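You operate a simulated robot arm through the tools that you are given. There is no shell and no other tool.

You run a simulated two-armed robot. Do the job below in one go: nothing can be reset, and whatever is moved stays where it is left.

Task
Set both micrometer knobs to the coat card's gap and coat the foil.
Fine: vacuum on before the start, hands clear while it runs, vacuum off at the end.

Only the result counts: the job must be done as asked and must still hold three seconds after the hand-in. Knocking over, shifting, dropping, spilling or breaking anything else fails it.

Robot
Two 7-joint arms with fingered hands on one trunk that stands fixed in place. Base frame: the origin is at the foot of the trunk, x ahead of it, y to its left, z up. Units: m, degrees, N and s.
The left shoulder is at [0.073, 0.157, 1.359], the right one opposite. With the tool pointing down near the work surface each hand reaches from about 0.1 to 0.76 m from the base axis, measured 20 degrees to its own side. Payload 4 kg a hand.
The tool frame of a hand sits at the grasp point between the pads (the TCP): z along the fingers, y along the line on which they close. The tips reach 0.03 m beyond it. The gripper opens to 0.104 m; its body begins 0.035 m behind the TCP. The gripper is a hand of 3 fingers: y runs from the thumb to the fingers, the wrist lies at [-0.015, -0.104, -0.178] in the tool frame, and closing takes about 1.5 s.
Orientation is told as [roll, pitch, yaw] about the base's x, y, z axes, in that order, counted from this pose: with the fingers straight down and the wrist toward the robot, the tool's x, y and z point along [0, 1, 0], [1, 0, 0] and [0, 0, -1] of the base frame.

Tools
- The arms move only by the tool move_arm. It takes "left_moves", "right_moves" or both (then of equal length, played together; a hand with none holds still); each is a list of rows, each a list of 7 numbers: the shift along the base's x, y, z in cm, then the turn, a rotation vector about the base's x, y, z in degrees, then the finger opening in cm, from 0 to 10.4. In form: [[tx, ty, tz, rx, ry, rz, gripper], ...]. A call has 1 to 20 rows; each row is the pose to reach, as a shift and turn from the pose commanded when the call began. Rows are played at 5 a second. More than 0.05 m and 8.6 degrees between two rows, or a gripper value outside its range, and nothing of the call is played. A pose out of reach is approached as far as the arm can. The call stops where the force on the tool passes 40 N (or 10 N more than at its start, if that is more) or the arm is blocked; 0.2 s more then pass. Each finger travels about 0.153 m/s and halts on what it meets, pressing with about 25 N; the grip force reading is that of the motor and also rises with nothing between the fingers. The clock runs only during rows and for 0.2 s after the last one: add rows that repeat a pose to give the fingers time. The reply holds the time, the measured pose of the TCP, the force on the tool along the base axes, the opening and the grip force, in the units named above and with some noise, with the torque about the TCP (base axes, N m) and any sound that the robot's microphone picked up.
- Cameras (640 x 400 px; columns grow to the right, rows downward): "scene" is now at [0.1335, 0.0315, 1.5818]; the picture's right is [0.35, -0.94, 0.00], its down [-0.58, -0.21, -0.79] and it looks along [0.74, 0.27, -0.61] (base axes); focal length 232 px, centre (320, 200). "left" rides on the left gripper at [-0.064, -0.094, -0.117] in its tool frame; the picture's right is [-0.72, -0.33, 0.61], its down [0.64, -0.65, 0.41] and it looks along [0.27, 0.68, 0.68] (tool axes); focal length 238 px, centre (320, 200). "right" rides on the right gripper at [0.064, -0.094, -0.117] in its tool frame; the picture's right is [-0.72, 0.33, -0.61], its down [-0.64, -0.65, 0.40] and it looks along [-0.27, 0.68, 0.68] (tool axes); focal length 238 px, centre (320, 200). There is no depth. A picture from a camera that has moved, and an enlarged one, comes with that camera's place and axes in the base frame and with its lens.
- get_image(camera): a new picture of that camera. The clock stands still meanwhile.
- move_column(by): slides the trunk up (or, below 0, down) by that many m; the arms and the scene camera ride with it, the base frame stays. It gives what a move gives, with no picture.
- set_grasp(shape, hand): the hand has 3 fingers and takes this shape, open, in about a second: jaw (thumb against the fingers, like two jaws); tri (thumb and two fingers); tip (a fingertip pinch); poke (one finger out to press); point (the index stretched); flat (the hand flat); cup (the hand cupped); fist (a fist). The gripper value then closes the fingers along that shape, each until it touches; the sizes above hold for jaw. It gives what a move gives, with no picture.
- pan_tilt(pan, tilt): turns the head with the scene camera to pan (to the left, within 86 degrees either way) and tilt (down, from -29 to 69), counted from straight ahead of the robot. It gives what a move gives.
- enlarge(camera, box): a new picture of the part [left, top, right, bottom] of that camera's present view, enlarged. The clock stands still meanwhile.
- hand_in(): hands the job in; it is judged then, once.

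Nothing tells you positions but the pictures and the camera data. Unless the task says otherwise, let go and move clear before handing in.

The tools are called after "Call:" as a command line: name --argument value ..., lists and objects as JSON in quotes. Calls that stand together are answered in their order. move_arm: Moves the arms, as the interface text tells. Its arguments: {"type":"object","properties":{"left_moves":{"type":"array","items":{"type":"array","items":{"type":"number"}}},"right_moves":{"type":"array","items":{"type":"array","items":{"type":"number"}}}},"required":[]} The other tools are called the same way: move_column (by) moves the trunk up or down; set_grasp (shape, hand) gives the hand a shape; pan_tilt (pan, tilt) turns the head that bears the scene camera; get_image (camera) takes a picture; enlarge (camera, box) takes an enlarged picture of a part of a camera's view; hand_in () hands the job in.

At the start:

```text
clock: 0.0
left_ee_pos: [0.457, 0.4091, 1.439]
left_ee_rot: [0.0, 0.1, 0.0]
left_contact_force: [0.4, -0.6, 0.4]
left_wrist_torque: [-0.01, 0.01, -0.01]
left_grip_width: 0.1034
left_grasp_force: 0.1
left_shape: jaw
right_ee_pos: [0.4424, -0.0141, 1.3741]
right_ee_rot: [0.0, 0.2, 0.0]
right_contact_force: [0.1, -0.2, 0.4]
right_wrist_torque: [-0.02, 0.02, 0.01]
right_grip_width: 0.1036
right_grasp_force: 0.1
right_shape: jaw
trunk travel left (down, up): [-0.775, 0.165]
head pan, tilt (commanded): [20.2, 37.7]
```

scene: 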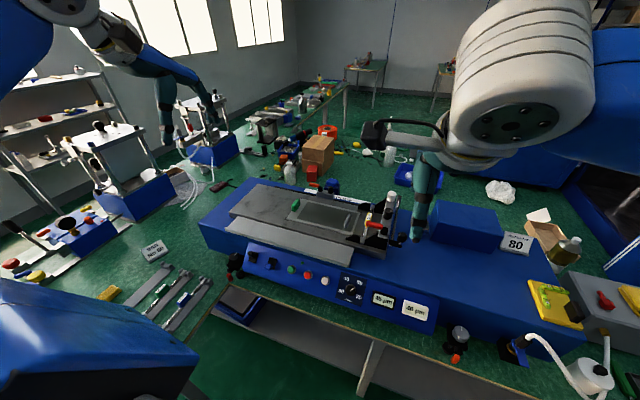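
right: 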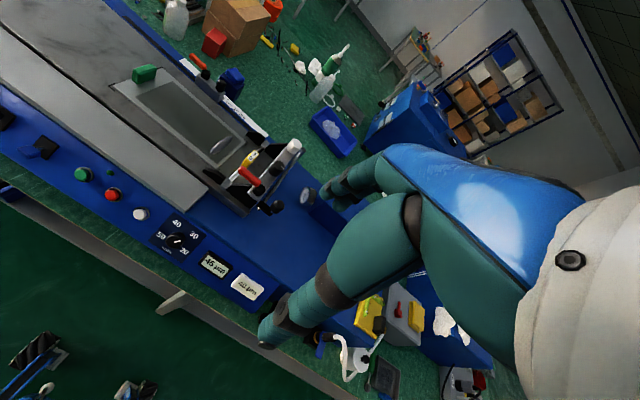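
left: 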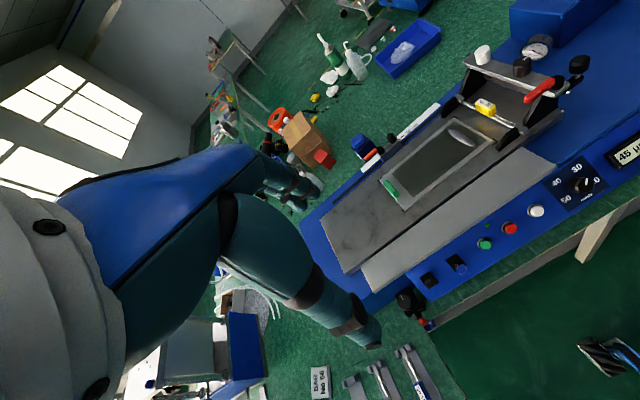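

I see a blue coating machine with a foil on a bed, a carriage/blade with two micrometer knobs at its right end, and a front panel with buttons, a dial and two displays. I will first look closer at the cards, panel and knobs.

Call:
enlarge --camera "scene" --box '[220, 180, 460, 330]'

Call:
enlarge --camera "scene" --box '[330, 250, 450, 325]'

Call:
enlarge --camera "scene" --box '[440, 200, 600, 300]'

Call:
enlarge --camera "scene" --box '[90, 220, 250, 320]'

Call:
enlarge --camera "left" --box '[340, 20, 640, 208]'

Call:
enlarge --camera "right" --box '[60, 40, 340, 320]'

```text
2.67 times, centred on (340, 255) of scene
camera zoom: at [0.1335, 0.0315, 1.5818], right [0.35, -0.94, 0.0], down [-0.58, -0.21, -0.79], along [0.74, 0.27, -0.61], focal length 619 px, centre (267, 53)
```

zoom: 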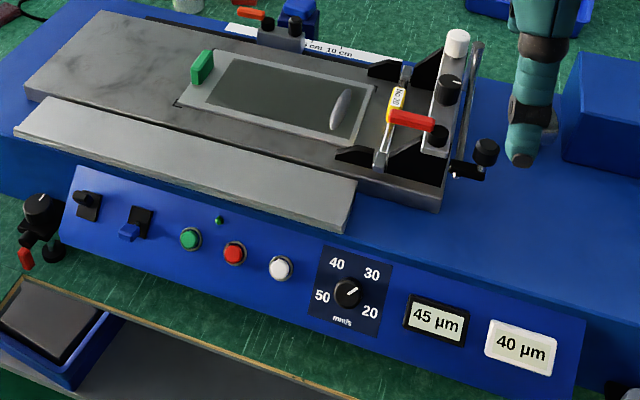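

```text
5.33 times, centred on (390, 288) of scene
camera zoom: at [0.1335, 0.0315, 1.5818], right [0.35, -0.94, 0.0], down [-0.58, -0.21, -0.79], along [0.74, 0.27, -0.61], focal length 1239 px, centre (-53, -267)
```

zoom: 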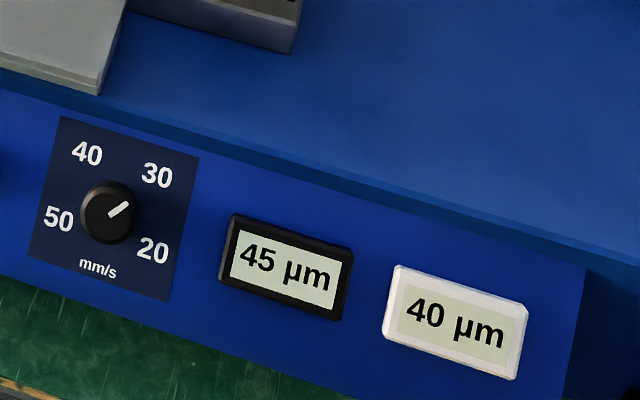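

```text
4.00 times, centred on (520, 250) of scene
camera zoom: at [0.1335, 0.0315, 1.5818], right [0.35, -0.94, 0.0], down [-0.58, -0.21, -0.79], along [0.74, 0.27, -0.61], focal length 929 px, centre (-480, 0)
```

zoom: 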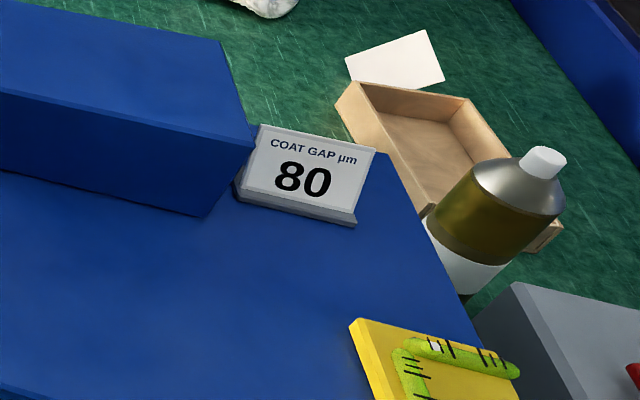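

```text
4.00 times, centred on (170, 270) of scene
camera zoom: at [0.1335, 0.0315, 1.5818], right [0.35, -0.94, 0.0], down [-0.58, -0.21, -0.79], along [0.74, 0.27, -0.61], focal length 929 px, centre (920, -80)
```

zoom: 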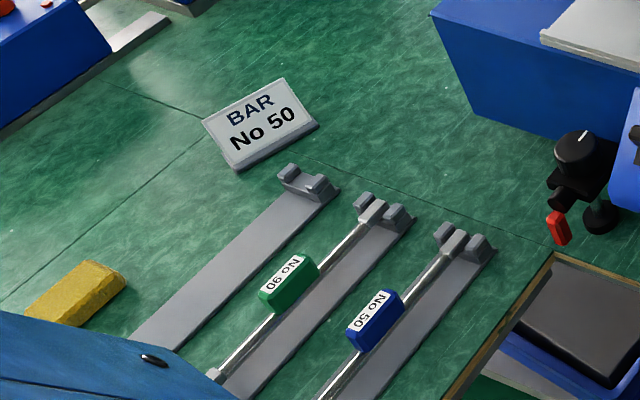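

```text
2.13 times, centred on (490, 114) of left
camera zoom: at [0.362, 0.3446, 1.5553], right [-0.33, -0.72, -0.61], down [-0.65, 0.64, -0.4], along [0.68, 0.27, -0.68], focal length 507 px, centre (-42, 383)
```

zoom: 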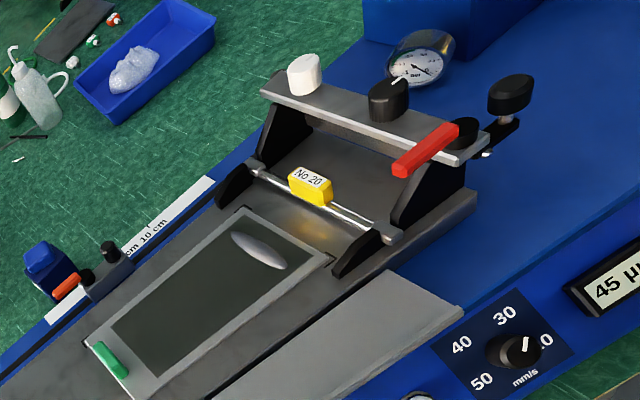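

```text
1.43 times, centred on (200, 180) of right
camera zoom: at [0.3473, 0.0515, 1.4908], right [0.33, -0.72, 0.61], down [-0.65, -0.64, -0.4], along [0.68, -0.27, -0.68], focal length 340 px, centre (491, 229)
```

zoom: 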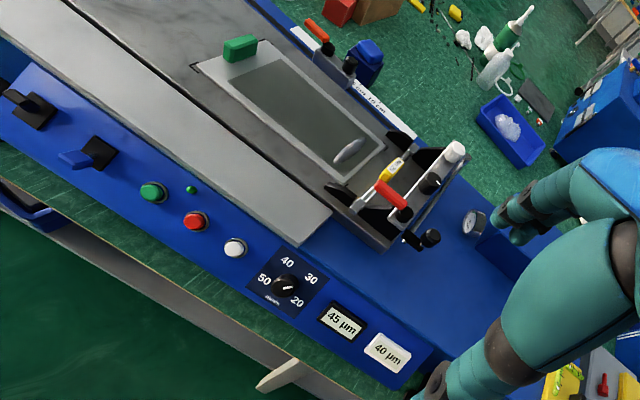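

The card asks for 80 µm, while the displays read 45 µm (black frame) and 40 µm (white frame). I'll inspect the knob assembly, switches and other items more closely before touching anything.

Call:
enlarge --camera "scene" --box '[350, 185, 420, 255]'

Call:
enlarge --camera "scene" --box '[225, 235, 345, 305]'

Call:
enlarge --camera "left" --box '[440, 20, 600, 140]'

Call:
enlarge --camera "scene" --box '[300, 170, 380, 220]'

Call:
enlarge --camera "left" --box '[340, 120, 480, 210]'

Call:
enlarge --camera "scene" --box '[420, 300, 640, 400]'

Call:
enlarge --camera "left" --box '[380, 220, 540, 340]'

```text
5.71 times, centred on (385, 220) of scene
camera zoom: at [0.1335, 0.0315, 1.5818], right [0.35, -0.94, 0.0], down [-0.58, -0.21, -0.79], along [0.74, 0.27, -0.61], focal length 1327 px, centre (-51, 86)
```

zoom: 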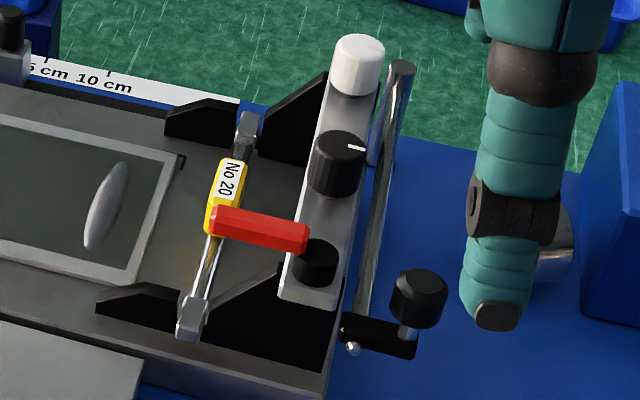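

```text
5.33 times, centred on (285, 270) of scene
camera zoom: at [0.1335, 0.0315, 1.5818], right [0.35, -0.94, 0.0], down [-0.58, -0.21, -0.79], along [0.74, 0.27, -0.61], focal length 1239 px, centre (507, -173)
```

zoom: 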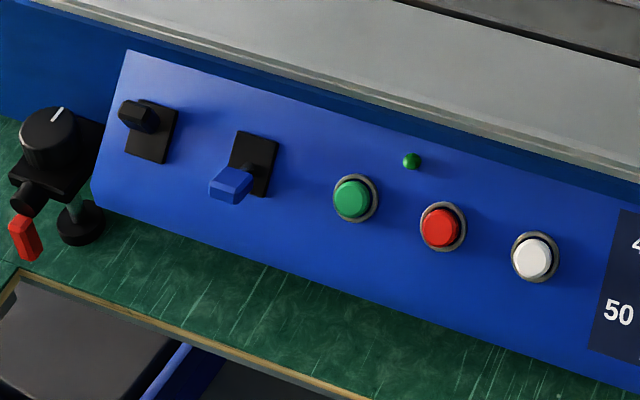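

```text
3.33 times, centred on (520, 80) of left
camera zoom: at [0.362, 0.3446, 1.5553], right [-0.33, -0.72, -0.61], down [-0.65, 0.64, -0.4], along [0.68, 0.27, -0.68], focal length 794 px, centre (-347, 600)
```

zoom: 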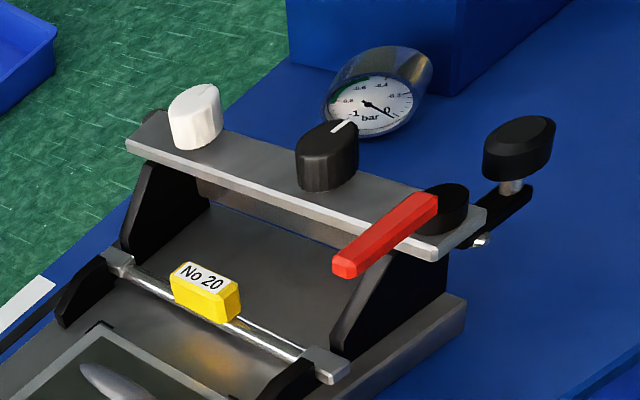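

```text
8.00 times, centred on (340, 195) of scene
camera zoom: at [0.1335, 0.0315, 1.5818], right [0.35, -0.94, 0.0], down [-0.58, -0.21, -0.79], along [0.74, 0.27, -0.61], focal length 1858 px, centre (160, 240)
```

zoom: 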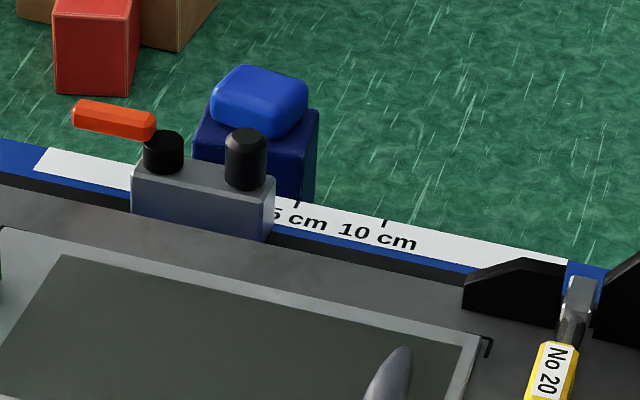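

```text
4.44 times, centred on (410, 165) of left
camera zoom: at [0.362, 0.3446, 1.5553], right [-0.33, -0.72, -0.61], down [-0.65, 0.64, -0.4], along [0.68, 0.27, -0.68], focal length 1059 px, centre (-80, 356)
```

zoom: 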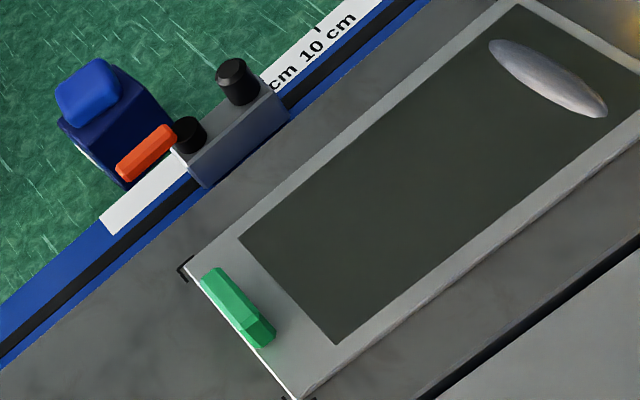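

```text
2.91 times, centred on (530, 350) of scene
camera zoom: at [0.1335, 0.0315, 1.5818], right [0.35, -0.94, 0.0], down [-0.58, -0.21, -0.79], along [0.74, 0.27, -0.61], focal length 676 px, centre (-291, -236)
```

zoom: 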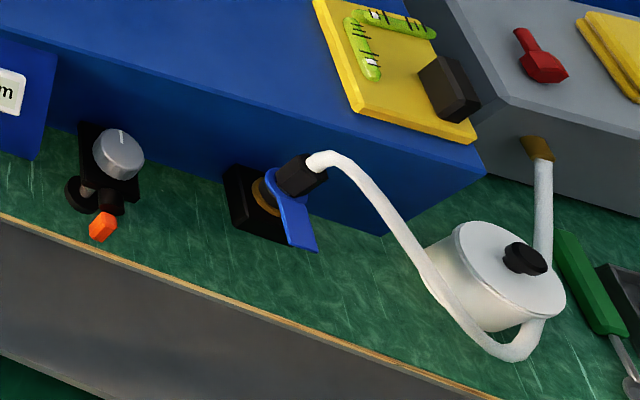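

```text
3.33 times, centred on (460, 280) of left
camera zoom: at [0.362, 0.3446, 1.5553], right [-0.33, -0.72, -0.61], down [-0.65, 0.64, -0.4], along [0.68, 0.27, -0.68], focal length 794 px, centre (-147, -67)
```

zoom: 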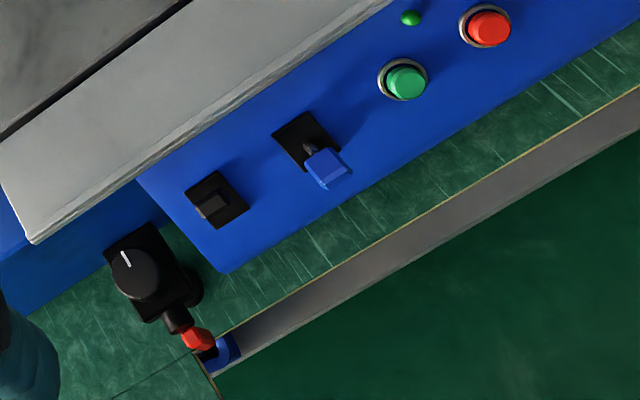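

The bridge with the white and black micrometer knobs sits around x 0.63–0.84, y 0.02, with knob tops near z 1.115; the panel is in front at about z 0.94. I'll turn the head to see the pump/vacuum side and move the right hand's camera closer to the bridge.

Call:
pan_tilt --pan -15 --tilt 45

Call:
move_arm --right_moves '[[2, -2, 0, 0, 0, 0, 10.4], [4, -4, 0, 0, 0, 0, 10.4], [6, -6, 0, 0, 0, 0, 10.4], [8, -8, 0, 0, 0, 0, 10.4], [10, -10, 0, 0, 0, 0, 10.4]]'

Call:
get_image --camera "scene"

Call:
get_image --camera "right"

```text
clock: 1.0
left_ee_pos: [0.4552, 0.4091, 1.4396]
left_ee_rot: [-0.1, 0.0, 0.0]
left_contact_force: [0.5, 0.9, 0.0]
left_wrist_torque: [0.0, 0.0, 0.01]
left_grip_width: 0.1038
left_grasp_force: 0.0
left_shape: jaw
right_ee_pos: [0.4408, -0.0133, 1.3744]
right_ee_rot: [0.1, 0.0, -0.1]
right_contact_force: [0.6, -0.5, 0.3]
right_wrist_torque: [-0.01, 0.02, 0.02]
right_grip_width: 0.1035
right_grasp_force: 0.1
right_shape: jaw
trunk travel left (down, up): [-0.775, 0.165]
head pan, tilt (commanded): [-15.0, 45.0]
```

```text
clock: 2.2
left_ee_pos: [0.4563, 0.4077, 1.4397]
left_ee_rot: [0.0, 0.1, 0.0]
left_contact_force: [-0.3, 0.0, -0.3]
left_wrist_torque: [-0.01, 0.01, 0.02]
left_grip_width: 0.1037
left_grasp_force: 0.1
left_shape: jaw
right_ee_pos: [0.5431, -0.1159, 1.3732]
right_ee_rot: [0.1, 0.0, 0.0]
right_contact_force: [0.2, -0.7, 0.4]
right_wrist_torque: [-0.03, 0.0, -0.02]
right_grip_width: 0.1037
right_grasp_force: 0.1
right_shape: jaw
trunk travel left (down, up): [-0.775, 0.165]
head pan, tilt (commanded): [-15.0, 45.0]
```

```text
taken
camera scene: at [0.1319, -0.021, 1.5711], right [-0.26, -0.97, 0.0], down [-0.69, 0.18, -0.71], along [0.68, -0.18, -0.71], focal length 232 px, centre (320, 200)
```

scene: 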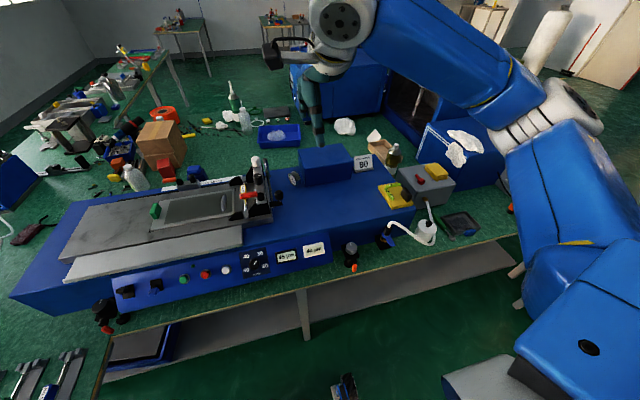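

```text
taken
camera right: at [0.447, -0.0499, 1.4899], right [0.33, -0.72, 0.61], down [-0.65, -0.64, -0.4], along [0.68, -0.27, -0.68], focal length 238 px, centre (320, 200)
```

right: 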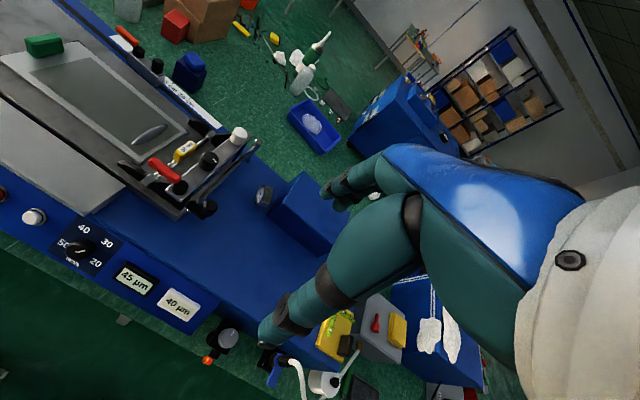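

Call:
enlarge --camera "right" --box '[100, 100, 280, 220]'

Call:
enlarge --camera "scene" --box '[220, 140, 300, 220]'

Call:
enlarge --camera "scene" --box '[330, 140, 500, 280]'

Call:
enlarge --camera "scene" --box '[80, 230, 370, 360]'

```text
3.33 times, centred on (190, 160) of right
camera zoom: at [0.447, -0.0499, 1.4899], right [0.33, -0.72, 0.61], down [-0.65, -0.64, -0.4], along [0.68, -0.27, -0.68], focal length 794 px, centre (753, 333)
```

zoom: 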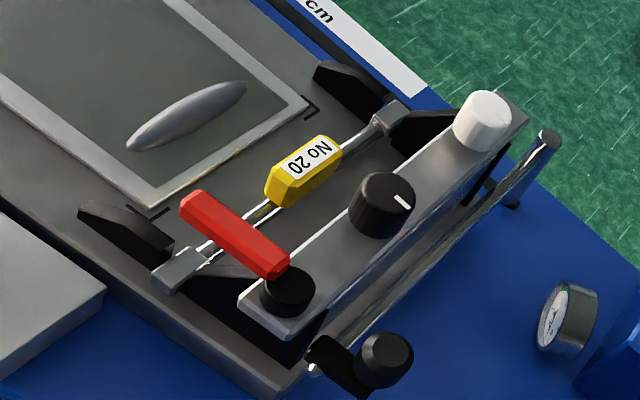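

```text
5.00 times, centred on (260, 180) of scene
camera zoom: at [0.1319, -0.021, 1.5711], right [-0.26, -0.97, 0.0], down [-0.69, 0.18, -0.71], along [0.68, -0.18, -0.71], focal length 1161 px, centre (620, 300)
```

zoom: 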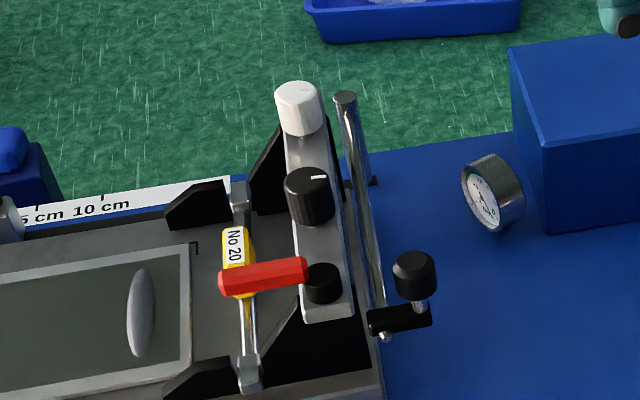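

```text
2.86 times, centred on (415, 210) of scene
camera zoom: at [0.1319, -0.021, 1.5711], right [-0.26, -0.97, 0.0], down [-0.69, 0.18, -0.71], along [0.68, -0.18, -0.71], focal length 664 px, centre (49, 171)
```

zoom: 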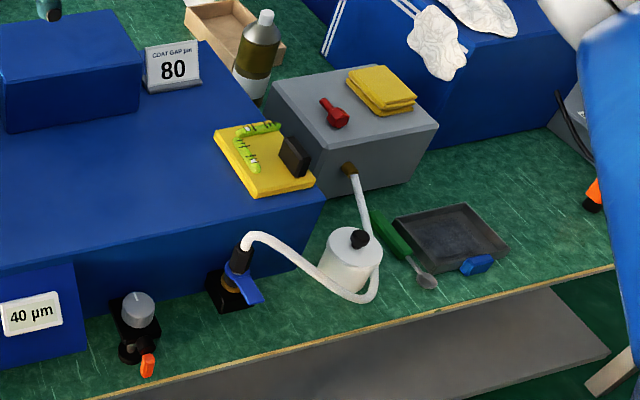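

```text
2.21 times, centred on (225, 295) of scene
camera zoom: at [0.1319, -0.021, 1.5711], right [-0.26, -0.97, 0.0], down [-0.69, 0.18, -0.71], along [0.68, -0.18, -0.71], focal length 513 px, centre (530, -10)
```

zoom: 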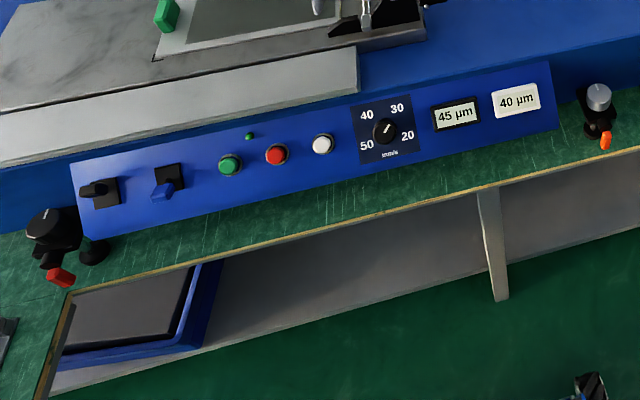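

Call:
enlarge --camera "scene" --box '[370, 225, 410, 255]'

Call:
enlarge --camera "scene" --box '[405, 160, 445, 185]'

Call:
enlarge --camera "scene" --box '[280, 165, 305, 190]'

Call:
enlarge --camera "scene" --box '[85, 270, 195, 340]'

Call:
enlarge --camera "scene" --box '[340, 235, 365, 280]'

Call:
enlarge --camera "right" --box '[260, 310, 420, 400]'

```text
13.33 times, centred on (390, 240) of scene
camera zoom: at [0.1319, -0.021, 1.5711], right [-0.26, -0.97, 0.0], down [-0.69, 0.18, -0.71], along [0.68, -0.18, -0.71], focal length 3097 px, centre (-613, -333)
```

zoom: 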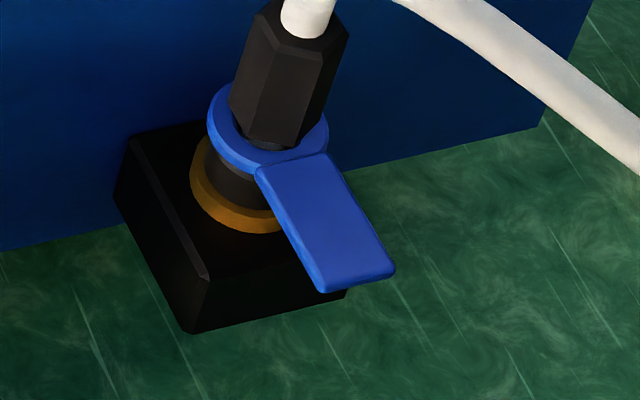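

```text
16.00 times, centred on (425, 172) of scene
camera zoom: at [0.1319, -0.021, 1.5711], right [-0.26, -0.97, 0.0], down [-0.69, 0.18, -0.71], along [0.68, -0.18, -0.71], focal length 3716 px, centre (-1360, 640)
```

zoom: 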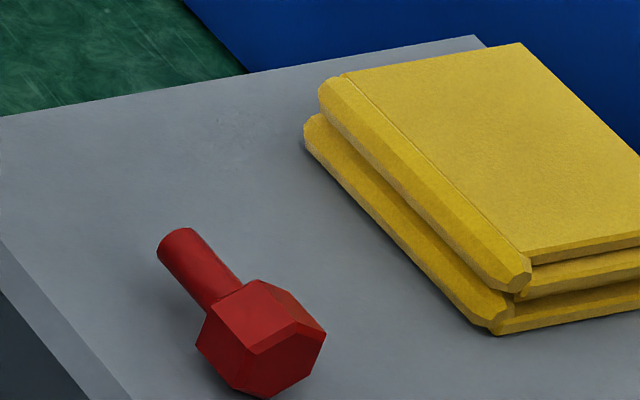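

```text
16.00 times, centred on (292, 178) of scene
camera zoom: at [0.1319, -0.021, 1.5711], right [-0.26, -0.97, 0.0], down [-0.69, 0.18, -0.71], along [0.68, -0.18, -0.71], focal length 3716 px, centre (760, 560)
```

zoom: 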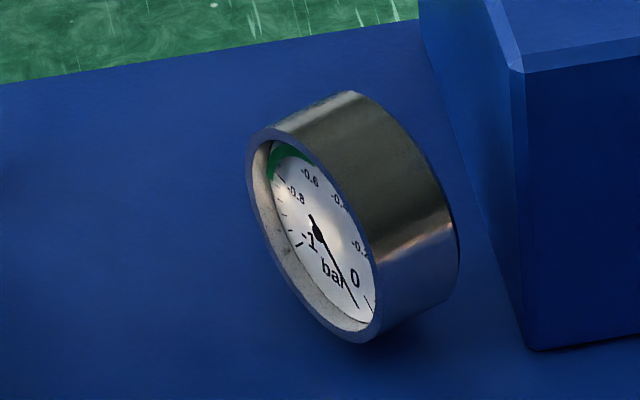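

```text
5.71 times, centred on (140, 305) of scene
camera zoom: at [0.1319, -0.021, 1.5711], right [-0.26, -0.97, 0.0], down [-0.69, 0.18, -0.71], along [0.68, -0.18, -0.71], focal length 1327 px, centre (1349, -400)
```

zoom: 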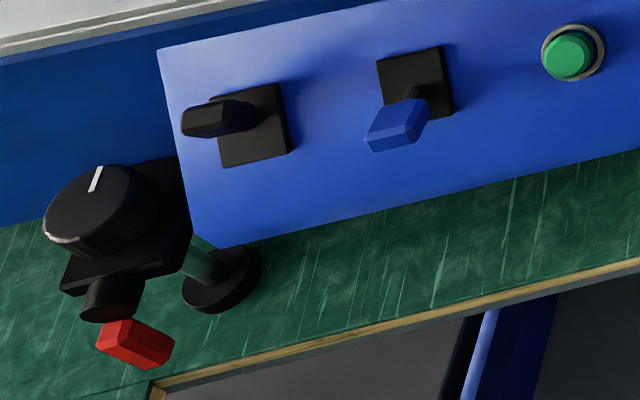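

```text
8.89 times, centred on (352, 258) of scene
camera zoom: at [0.1319, -0.021, 1.5711], right [-0.26, -0.97, 0.0], down [-0.69, 0.18, -0.71], along [0.68, -0.18, -0.71], focal length 2065 px, centre (31, -311)
```

zoom: 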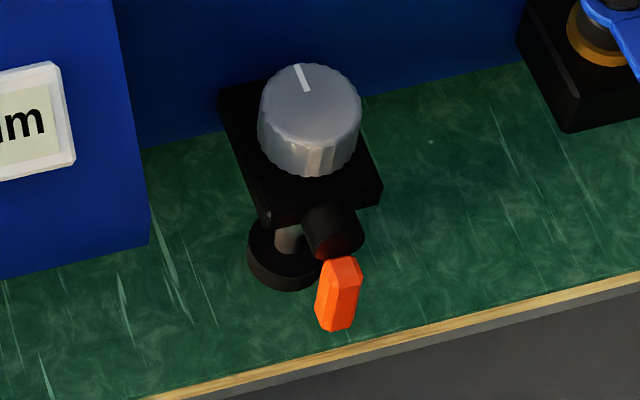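

```text
4.00 times, centred on (340, 355) of right
camera zoom: at [0.447, -0.0499, 1.4899], right [0.33, -0.72, 0.61], down [-0.65, -0.64, -0.4], along [0.68, -0.27, -0.68], focal length 953 px, centre (240, -420)
```

zoom: 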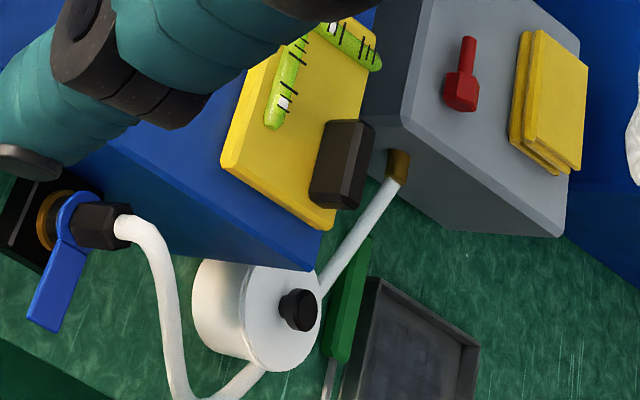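

The bridge lies along x at y≈0.02 (lever hub x≈0.647, black knob x≈0.717, white knob x≈0.816). I'll look at the hand geometry and then raise/advance the right hand above the knobs to test reach.

Call:
enlarge --camera "scene" --box '[250, 0, 370, 160]'

Call:
enlarge --camera "right" --box '[250, 130, 450, 360]'

```text
2.50 times, centred on (310, 80) of scene
camera zoom: at [0.1319, -0.021, 1.5711], right [-0.26, -0.97, 0.0], down [-0.69, 0.18, -0.71], along [0.68, -0.18, -0.71], focal length 581 px, centre (345, 500)
```

zoom: 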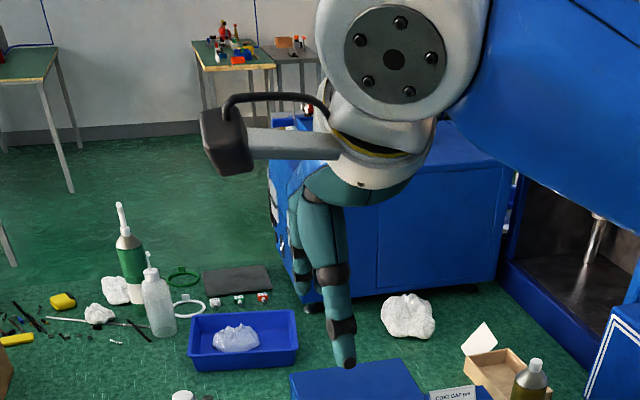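

```text
1.74 times, centred on (350, 245) of right
camera zoom: at [0.447, -0.0499, 1.4899], right [0.33, -0.72, 0.61], down [-0.65, -0.64, -0.4], along [0.68, -0.27, -0.68], focal length 414 px, centre (268, 122)
```

zoom: 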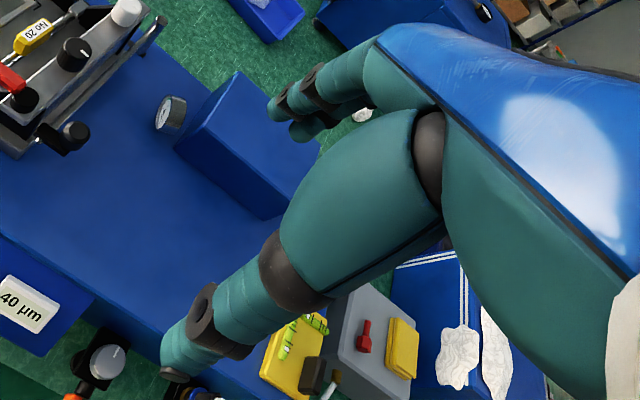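

Call:
move_arm --right_moves '[[3, 2.3, 0, 0, 0, 0, 8], [6, 4.6, 0, 0, 0, 0, 6], [9, 6.9, 0, 0, 0, 0, 5], [12, 9.2, 0, 0, 0, 0, 5], [15, 11.5, 0, 0, 0, 0, 5], [17.4, 13.6, 0, 0, 0, 0, 5], [17.4, 13.6, -4, 0, 0, 0, 5], [17.4, 13.6, -8, 0, 0, 0, 5], [17.4, 13.6, -12, 0, 0, 0, 5], [17.4, 13.6, -15.3, 0, 0, 0, 5], [17.4, 13.6, -15.3, 0, 0, 0, 5]]'

Call:
get_image --camera "scene"

Call:
get_image --camera "right"

```text
clock: 4.6
left_ee_pos: [0.4545, 0.411, 1.4394]
left_ee_rot: [-0.2, 0.1, -0.1]
left_contact_force: [-0.1, -0.2, -0.3]
left_wrist_torque: [0.0, 0.04, 0.01]
left_grip_width: 0.1035
left_grasp_force: 0.1
left_shape: jaw
right_ee_pos: [0.7131, 0.0246, 1.2206]
right_ee_rot: [-0.1, 0.0, 0.0]
right_contact_force: [-0.2, -0.1, 0.2]
right_wrist_torque: [-0.01, 0.01, 0.0]
right_grip_width: 0.0504
right_grasp_force: 0.0
right_shape: jaw
trunk travel left (down, up): [-0.775, 0.165]
head pan, tilt (commanded): [-15.0, 45.0]
```

```text
taken
camera scene: at [0.1315, -0.0164, 1.5712], right [-0.26, -0.97, 0.0], down [-0.68, 0.18, -0.71], along [0.68, -0.19, -0.71], focal length 232 px, centre (320, 200)
```

scene: 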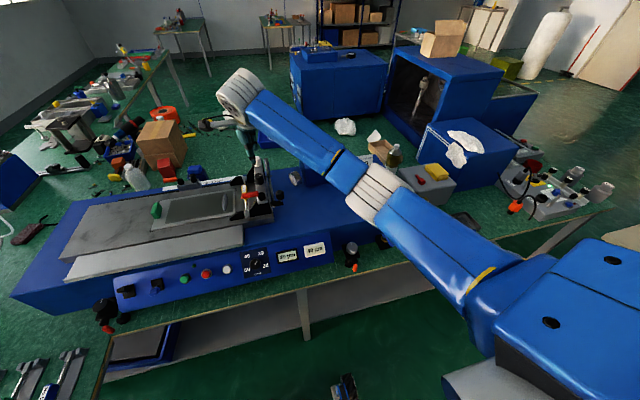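

```text
taken
camera right: at [0.6183, 0.0893, 1.3377], right [0.33, -0.72, 0.61], down [-0.65, -0.64, -0.4], along [0.68, -0.27, -0.68], focal length 238 px, centre (320, 200)
```

right: 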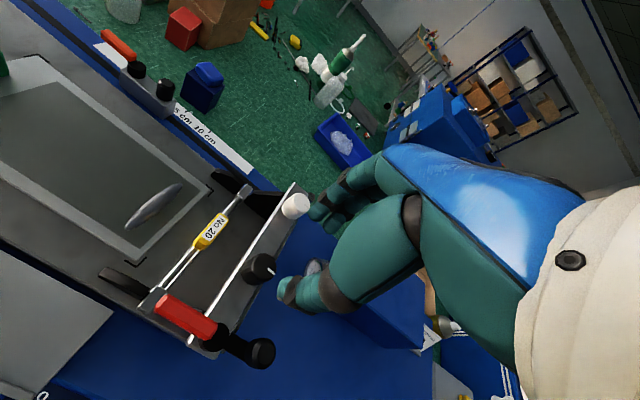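

Call:
enlarge --camera "scene" --box '[210, 120, 310, 220]'

Call:
enlarge --camera "right" --box '[200, 160, 400, 360]'

```text
4.00 times, centred on (260, 170) of scene
camera zoom: at [0.1315, -0.0164, 1.5712], right [-0.26, -0.97, 0.0], down [-0.68, 0.18, -0.71], along [0.68, -0.19, -0.71], focal length 929 px, centre (560, 320)
```

zoom: 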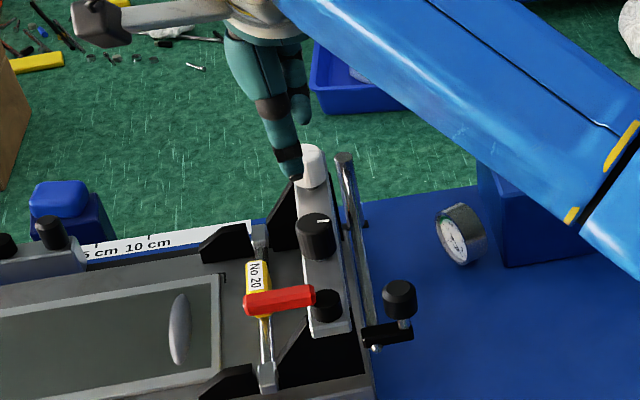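

```text
2.00 times, centred on (300, 260) of right
camera zoom: at [0.6183, 0.0893, 1.3377], right [0.33, -0.72, 0.61], down [-0.65, -0.64, -0.4], along [0.68, -0.27, -0.68], focal length 477 px, centre (360, 80)
```

zoom: 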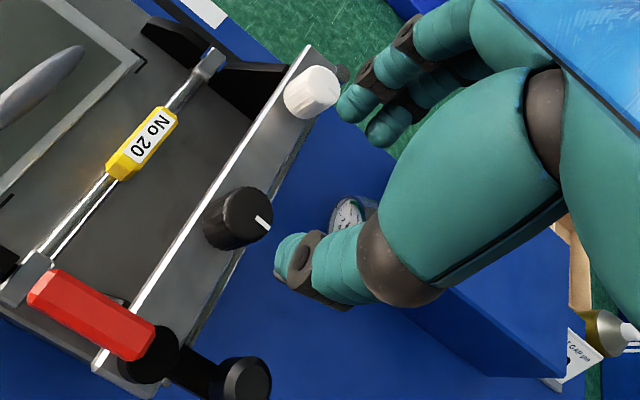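

The hand's geometry matches the projection, and the black knob is right under the TCP. I'll descend so the fingertips are just above the bridge plate around the black knob.

Call:
move_arm --right_moves '[[0.2, -0.2, -3, 0, 0, 0, 5], [0.4, -0.5, -6, 0, 0, 0, 5], [0.4, -0.5, -7.5, 0, 0, 0, 5], [0.4, -0.5, -8.5, 0, 0, 0, 5], [0.4, -0.5, -9.3, 0, 0, 0, 5], [0.4, -0.5, -9.3, 0, 0, 0, 5]]'

Call:
enlarge --camera "scene" --box '[220, 140, 320, 220]'

Call:
enlarge --camera "right" --box '[200, 160, 400, 360]'

```text
clock: 6.0
left_ee_pos: [0.4557, 0.4079, 1.4392]
left_ee_rot: [-0.1, 0.0, 0.1]
left_contact_force: [0.1, 0.4, -0.7]
left_wrist_torque: [-0.04, -0.02, 0.02]
left_grip_width: 0.1034
left_grasp_force: 0.0
left_shape: jaw
right_ee_pos: [0.718, 0.0184, 1.1267]
right_ee_rot: [0.0, 0.0, 0.0]
right_contact_force: [0.1, 0.4, -0.5]
right_wrist_torque: [-0.02, 0.0, 0.01]
right_grip_width: 0.0505
right_grasp_force: 0.0
right_shape: jaw
trunk travel left (down, up): [-0.775, 0.165]
head pan, tilt (commanded): [-15.0, 45.0]
```

```text
5.00 times, centred on (270, 180) of scene
camera zoom: at [0.1316, -0.0187, 1.5712], right [-0.26, -0.97, 0.0], down [-0.68, 0.18, -0.71], along [0.68, -0.18, -0.71], focal length 1161 px, centre (570, 300)
```

zoom: 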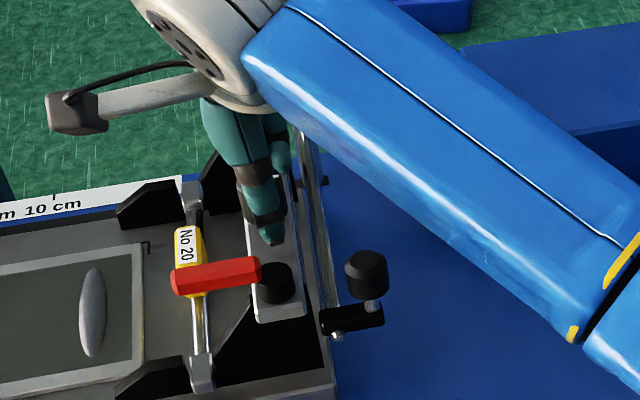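

```text
2.00 times, centred on (300, 260) of right
camera zoom: at [0.6238, 0.0836, 1.2441], right [0.33, -0.72, 0.61], down [-0.65, -0.64, -0.4], along [0.68, -0.27, -0.68], focal length 477 px, centre (360, 80)
```

zoom: 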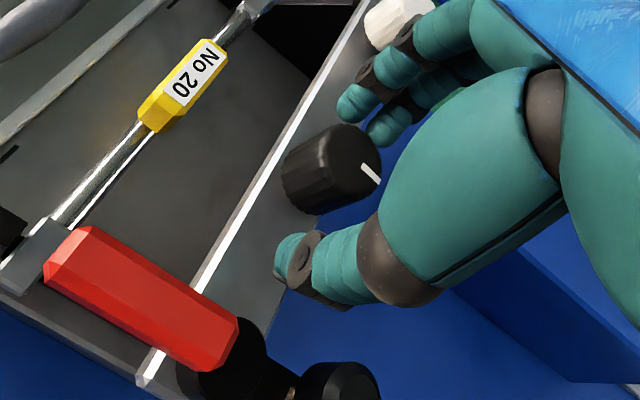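

Call:
move_arm --right_moves '[[0, 0.3, -0.2, 0, 0, 0, 5], [0, 0.3, -0.2, 0, 0, 0, 3.5], [0, 0.3, -0.2, 0, 0, 0, 2], [0, 0.3, -0.2, 0, 0, 0, 1], [0, 0.3, -0.2, 0, 0, 0, 1], [0, 0.3, -0.2, 0, 0, 0, 1], [0, 0.3, -0.2, 0, 0, 0, 1], [0, 0.3, -0.2, 0, 0, 0, 1]]'

Call:
enlarge --camera "scene" --box '[220, 140, 320, 220]'

Call:
enlarge --camera "right" --box '[200, 160, 400, 360]'

Call:
enlarge --camera "scene" --box '[200, 230, 340, 300]'

```text
clock: 7.8
left_ee_pos: [0.4558, 0.4085, 1.4393]
left_ee_rot: [0.0, -0.1, 0.0]
left_contact_force: [-0.5, -0.6, 0.3]
left_wrist_torque: [0.01, -0.02, 0.02]
left_grip_width: 0.1038
left_grasp_force: 0.1
left_shape: jaw
right_ee_pos: [0.7194, 0.021, 1.1258]
right_ee_rot: [0.0, -0.1, 0.0]
right_contact_force: [-0.7, -0.3, -2.1]
right_wrist_torque: [-0.01, -0.01, 0.0]
right_grip_width: 0.0197
right_grasp_force: 24.8
right_shape: jaw
trunk travel left (down, up): [-0.775, 0.165]
head pan, tilt (commanded): [-15.0, 45.0]
```

```text
5.00 times, centred on (270, 180) of scene
camera zoom: at [0.1317, -0.0188, 1.5711], right [-0.26, -0.97, 0.0], down [-0.68, 0.18, -0.71], along [0.68, -0.18, -0.71], focal length 1161 px, centre (570, 300)
```

zoom: 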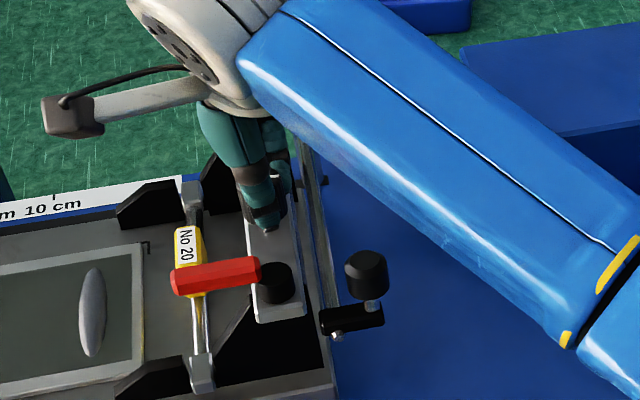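

```text
2.00 times, centred on (300, 260) of right
camera zoom: at [0.6238, 0.0858, 1.2423], right [0.33, -0.72, 0.61], down [-0.65, -0.64, -0.4], along [0.68, -0.27, -0.68], focal length 477 px, centre (360, 80)
```

zoom: 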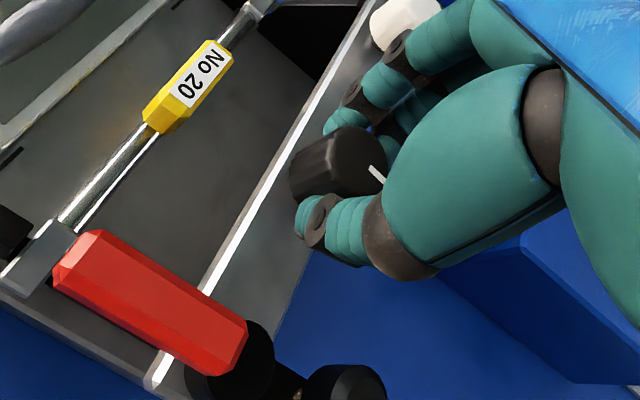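

```text
4.57 times, centred on (270, 265) of scene
camera zoom: at [0.1317, -0.0188, 1.5711], right [-0.26, -0.97, 0.0], down [-0.68, 0.18, -0.71], along [0.68, -0.18, -0.71], focal length 1062 px, centre (549, -97)
```

zoom: 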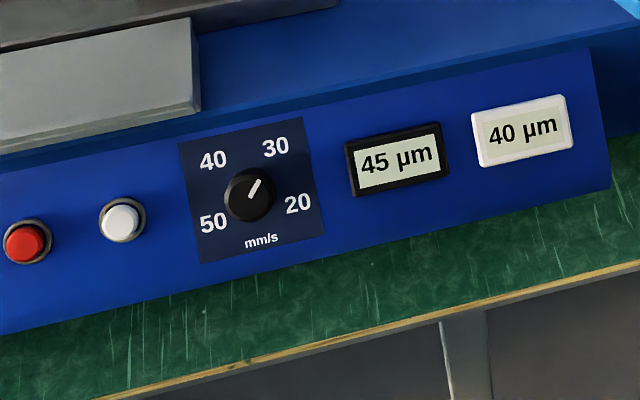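

Call:
enlarge --camera "right" --box '[270, 200, 350, 260]'

Call:
enlarge --camera "scene" --box '[255, 165, 295, 195]'

Call:
get_image --camera "left"

Call:
enlarge --camera "left" --box '[460, 20, 600, 120]'

```text
6.67 times, centred on (310, 230) of right
camera zoom: at [0.6238, 0.0858, 1.2423], right [0.33, -0.72, 0.61], down [-0.65, -0.64, -0.4], along [0.68, -0.27, -0.68], focal length 1589 px, centre (387, 0)
```

zoom: 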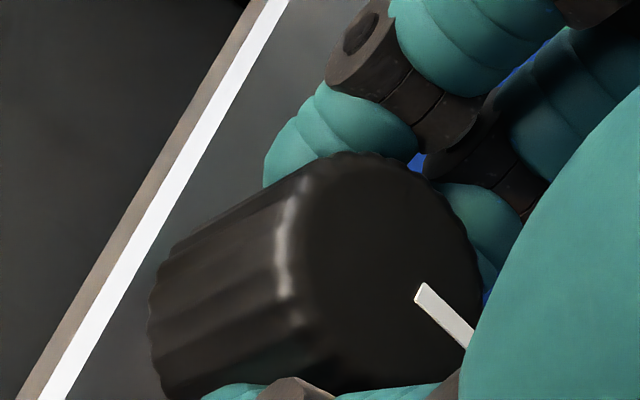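

```text
13.33 times, centred on (275, 180) of scene
camera zoom: at [0.1317, -0.0188, 1.5711], right [-0.26, -0.97, 0.0], down [-0.68, 0.18, -0.71], along [0.68, -0.18, -0.71], focal length 3097 px, centre (920, 467)
```

zoom: 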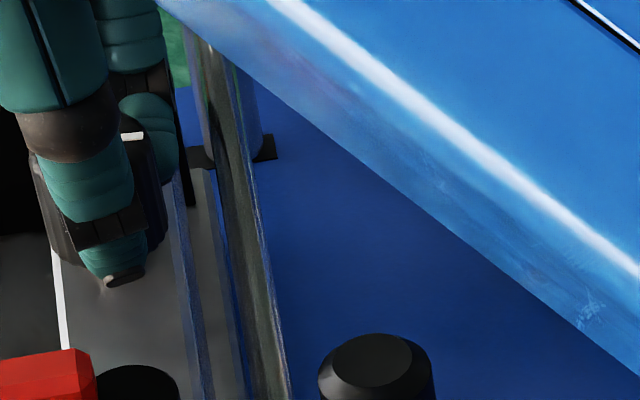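

```text
taken
camera left: at [0.3608, 0.3437, 1.5559], right [-0.33, -0.72, -0.61], down [-0.65, 0.64, -0.4], along [0.68, 0.27, -0.68], focal length 238 px, centre (320, 200)
```

left: 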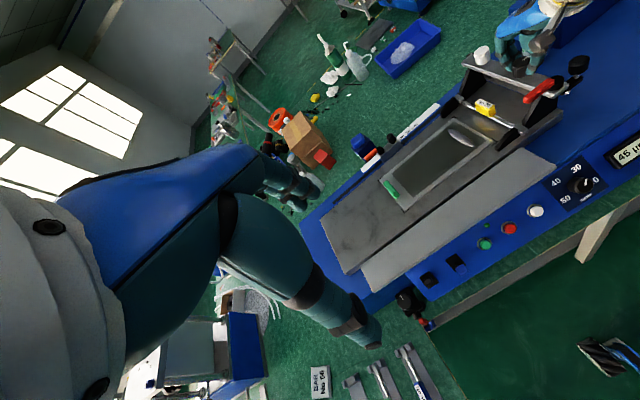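

```text
4.00 times, centred on (530, 70) of left
camera zoom: at [0.3608, 0.3437, 1.5559], right [-0.33, -0.72, -0.61], down [-0.65, 0.64, -0.4], along [0.68, 0.27, -0.68], focal length 953 px, centre (-520, 720)
```

zoom: 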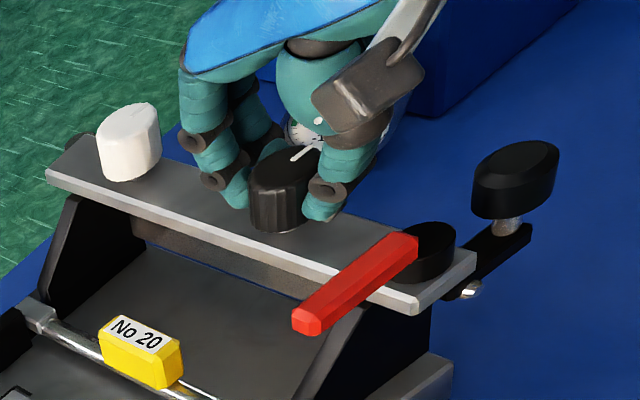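

The left camera shows the black knob held between thumb and fingers, nicely centred. I'll turn it +20° (counter-clockwise from above) and read the display.

Call:
move_arm --right_moves '[[0, 0, 0, 0, 0, 5, 1], [0, 0, 0, 0, 0, 10, 1], [0, 0, 0, 0, 0, 15, 1], [0, 0, 0, 0, 0, 20, 1], [0, 0, 0, 0, 0, 20, 1]]'

Call:
enlarge --camera "scene" --box '[200, 230, 340, 300]'

Call:
enlarge --camera "left" --box '[460, 20, 600, 120]'

```text
clock: 9.0
left_ee_pos: [0.4557, 0.4097, 1.4398]
left_ee_rot: [0.0, -0.1, 0.0]
left_contact_force: [-0.2, 0.5, 0.2]
left_wrist_torque: [0.01, 0.01, 0.01]
left_grip_width: 0.1036
left_grasp_force: 0.1
left_shape: jaw
right_ee_pos: [0.7188, 0.0212, 1.1264]
right_ee_rot: [0.0, 0.2, 20.1]
right_contact_force: [0.1, 1.7, -3.1]
right_wrist_torque: [0.07, 0.02, -0.01]
right_grip_width: 0.0199
right_grasp_force: 24.9
right_shape: jaw
trunk travel left (down, up): [-0.775, 0.165]
head pan, tilt (commanded): [-15.0, 45.0]
```

```text
4.57 times, centred on (270, 265) of scene
camera zoom: at [0.1324, -0.0178, 1.5711], right [-0.26, -0.97, 0.0], down [-0.69, 0.18, -0.71], along [0.68, -0.18, -0.71], focal length 1062 px, centre (549, -97)
```

zoom: 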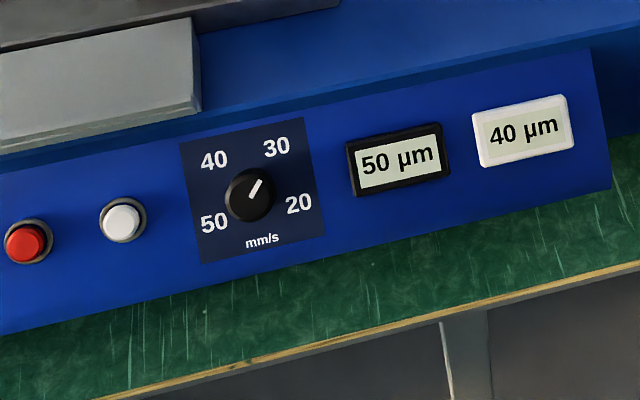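

```text
4.00 times, centred on (530, 70) of left
camera zoom: at [0.3612, 0.3445, 1.5556], right [-0.33, -0.72, -0.61], down [-0.65, 0.64, -0.4], along [0.68, 0.27, -0.68], focal length 953 px, centre (-520, 720)
```

zoom: 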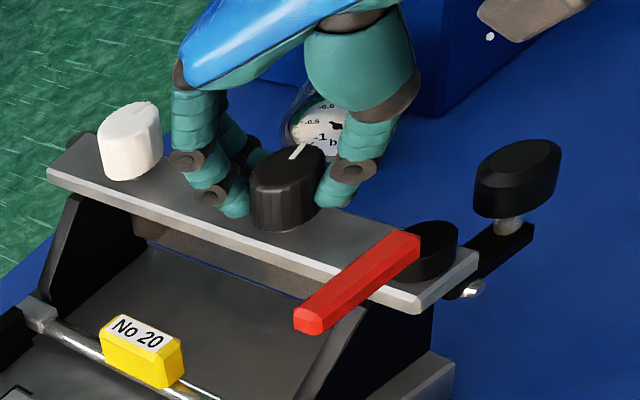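

The black display went from 45 to 50 µm, so counter-clockwise raises the gap (about 4° per µm). I'll continue turning in small steps.

Call:
move_arm --right_moves '[[0, 0, 0, 0, 0, 6, 1], [0, 0, 0, 0, 0, 12, 1], [0, 0, 0, 0, 0, 18, 1], [0, 0, 0, 0, 0, 24, 1], [0, 0, 0, 0, 0, 30, 1], [0, 0, 0, 0, 0, 30, 1]]'

Call:
enlarge --camera "scene" --box '[240, 230, 340, 300]'

Call:
enlarge --camera "left" --box '[460, 20, 600, 120]'

```text
clock: 10.4
left_ee_pos: [0.4571, 0.4093, 1.4383]
left_ee_rot: [-0.2, 0.0, 0.0]
left_contact_force: [-0.2, -1.3, -0.2]
left_wrist_torque: [0.0, 0.0, -0.01]
left_grip_width: 0.1036
left_grasp_force: 0.0
left_shape: jaw
right_ee_pos: [0.7207, 0.0207, 1.1256]
right_ee_rot: [0.1, 0.0, 50.0]
right_contact_force: [0.8, 3.8, -3.9]
right_wrist_torque: [0.16, -0.04, -0.04]
right_grip_width: 0.0199
right_grasp_force: 25.1
right_shape: jaw
trunk travel left (down, up): [-0.775, 0.165]
head pan, tilt (commanded): [-15.0, 45.0]
```

```text
5.71 times, centred on (290, 265) of scene
camera zoom: at [0.1331, -0.0169, 1.571], right [-0.26, -0.97, 0.0], down [-0.69, 0.18, -0.71], along [0.68, -0.19, -0.71], focal length 1327 px, centre (491, -171)
```

zoom: 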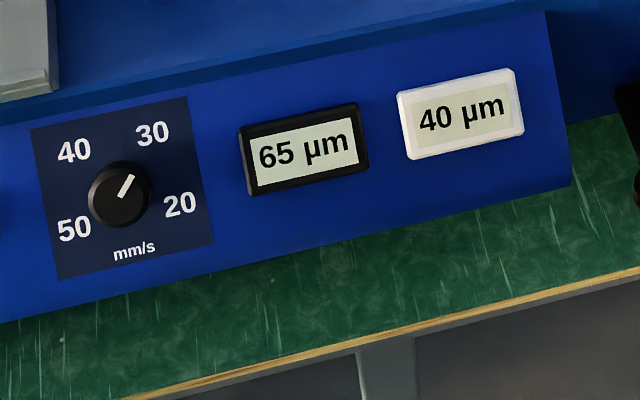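

```text
4.00 times, centred on (530, 70) of left
camera zoom: at [0.3617, 0.345, 1.5554], right [-0.33, -0.72, -0.61], down [-0.65, 0.64, -0.4], along [0.68, 0.27, -0.68], focal length 953 px, centre (-520, 720)
```

zoom: 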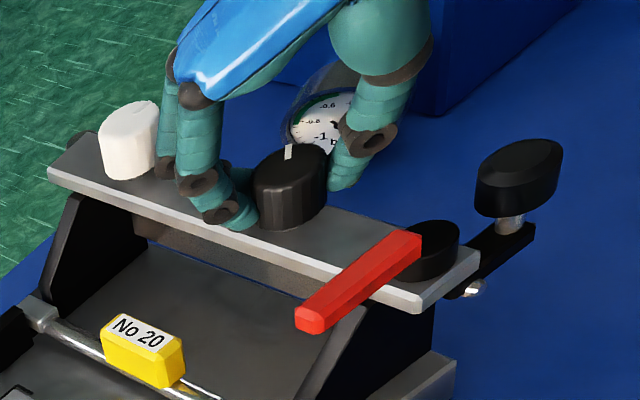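

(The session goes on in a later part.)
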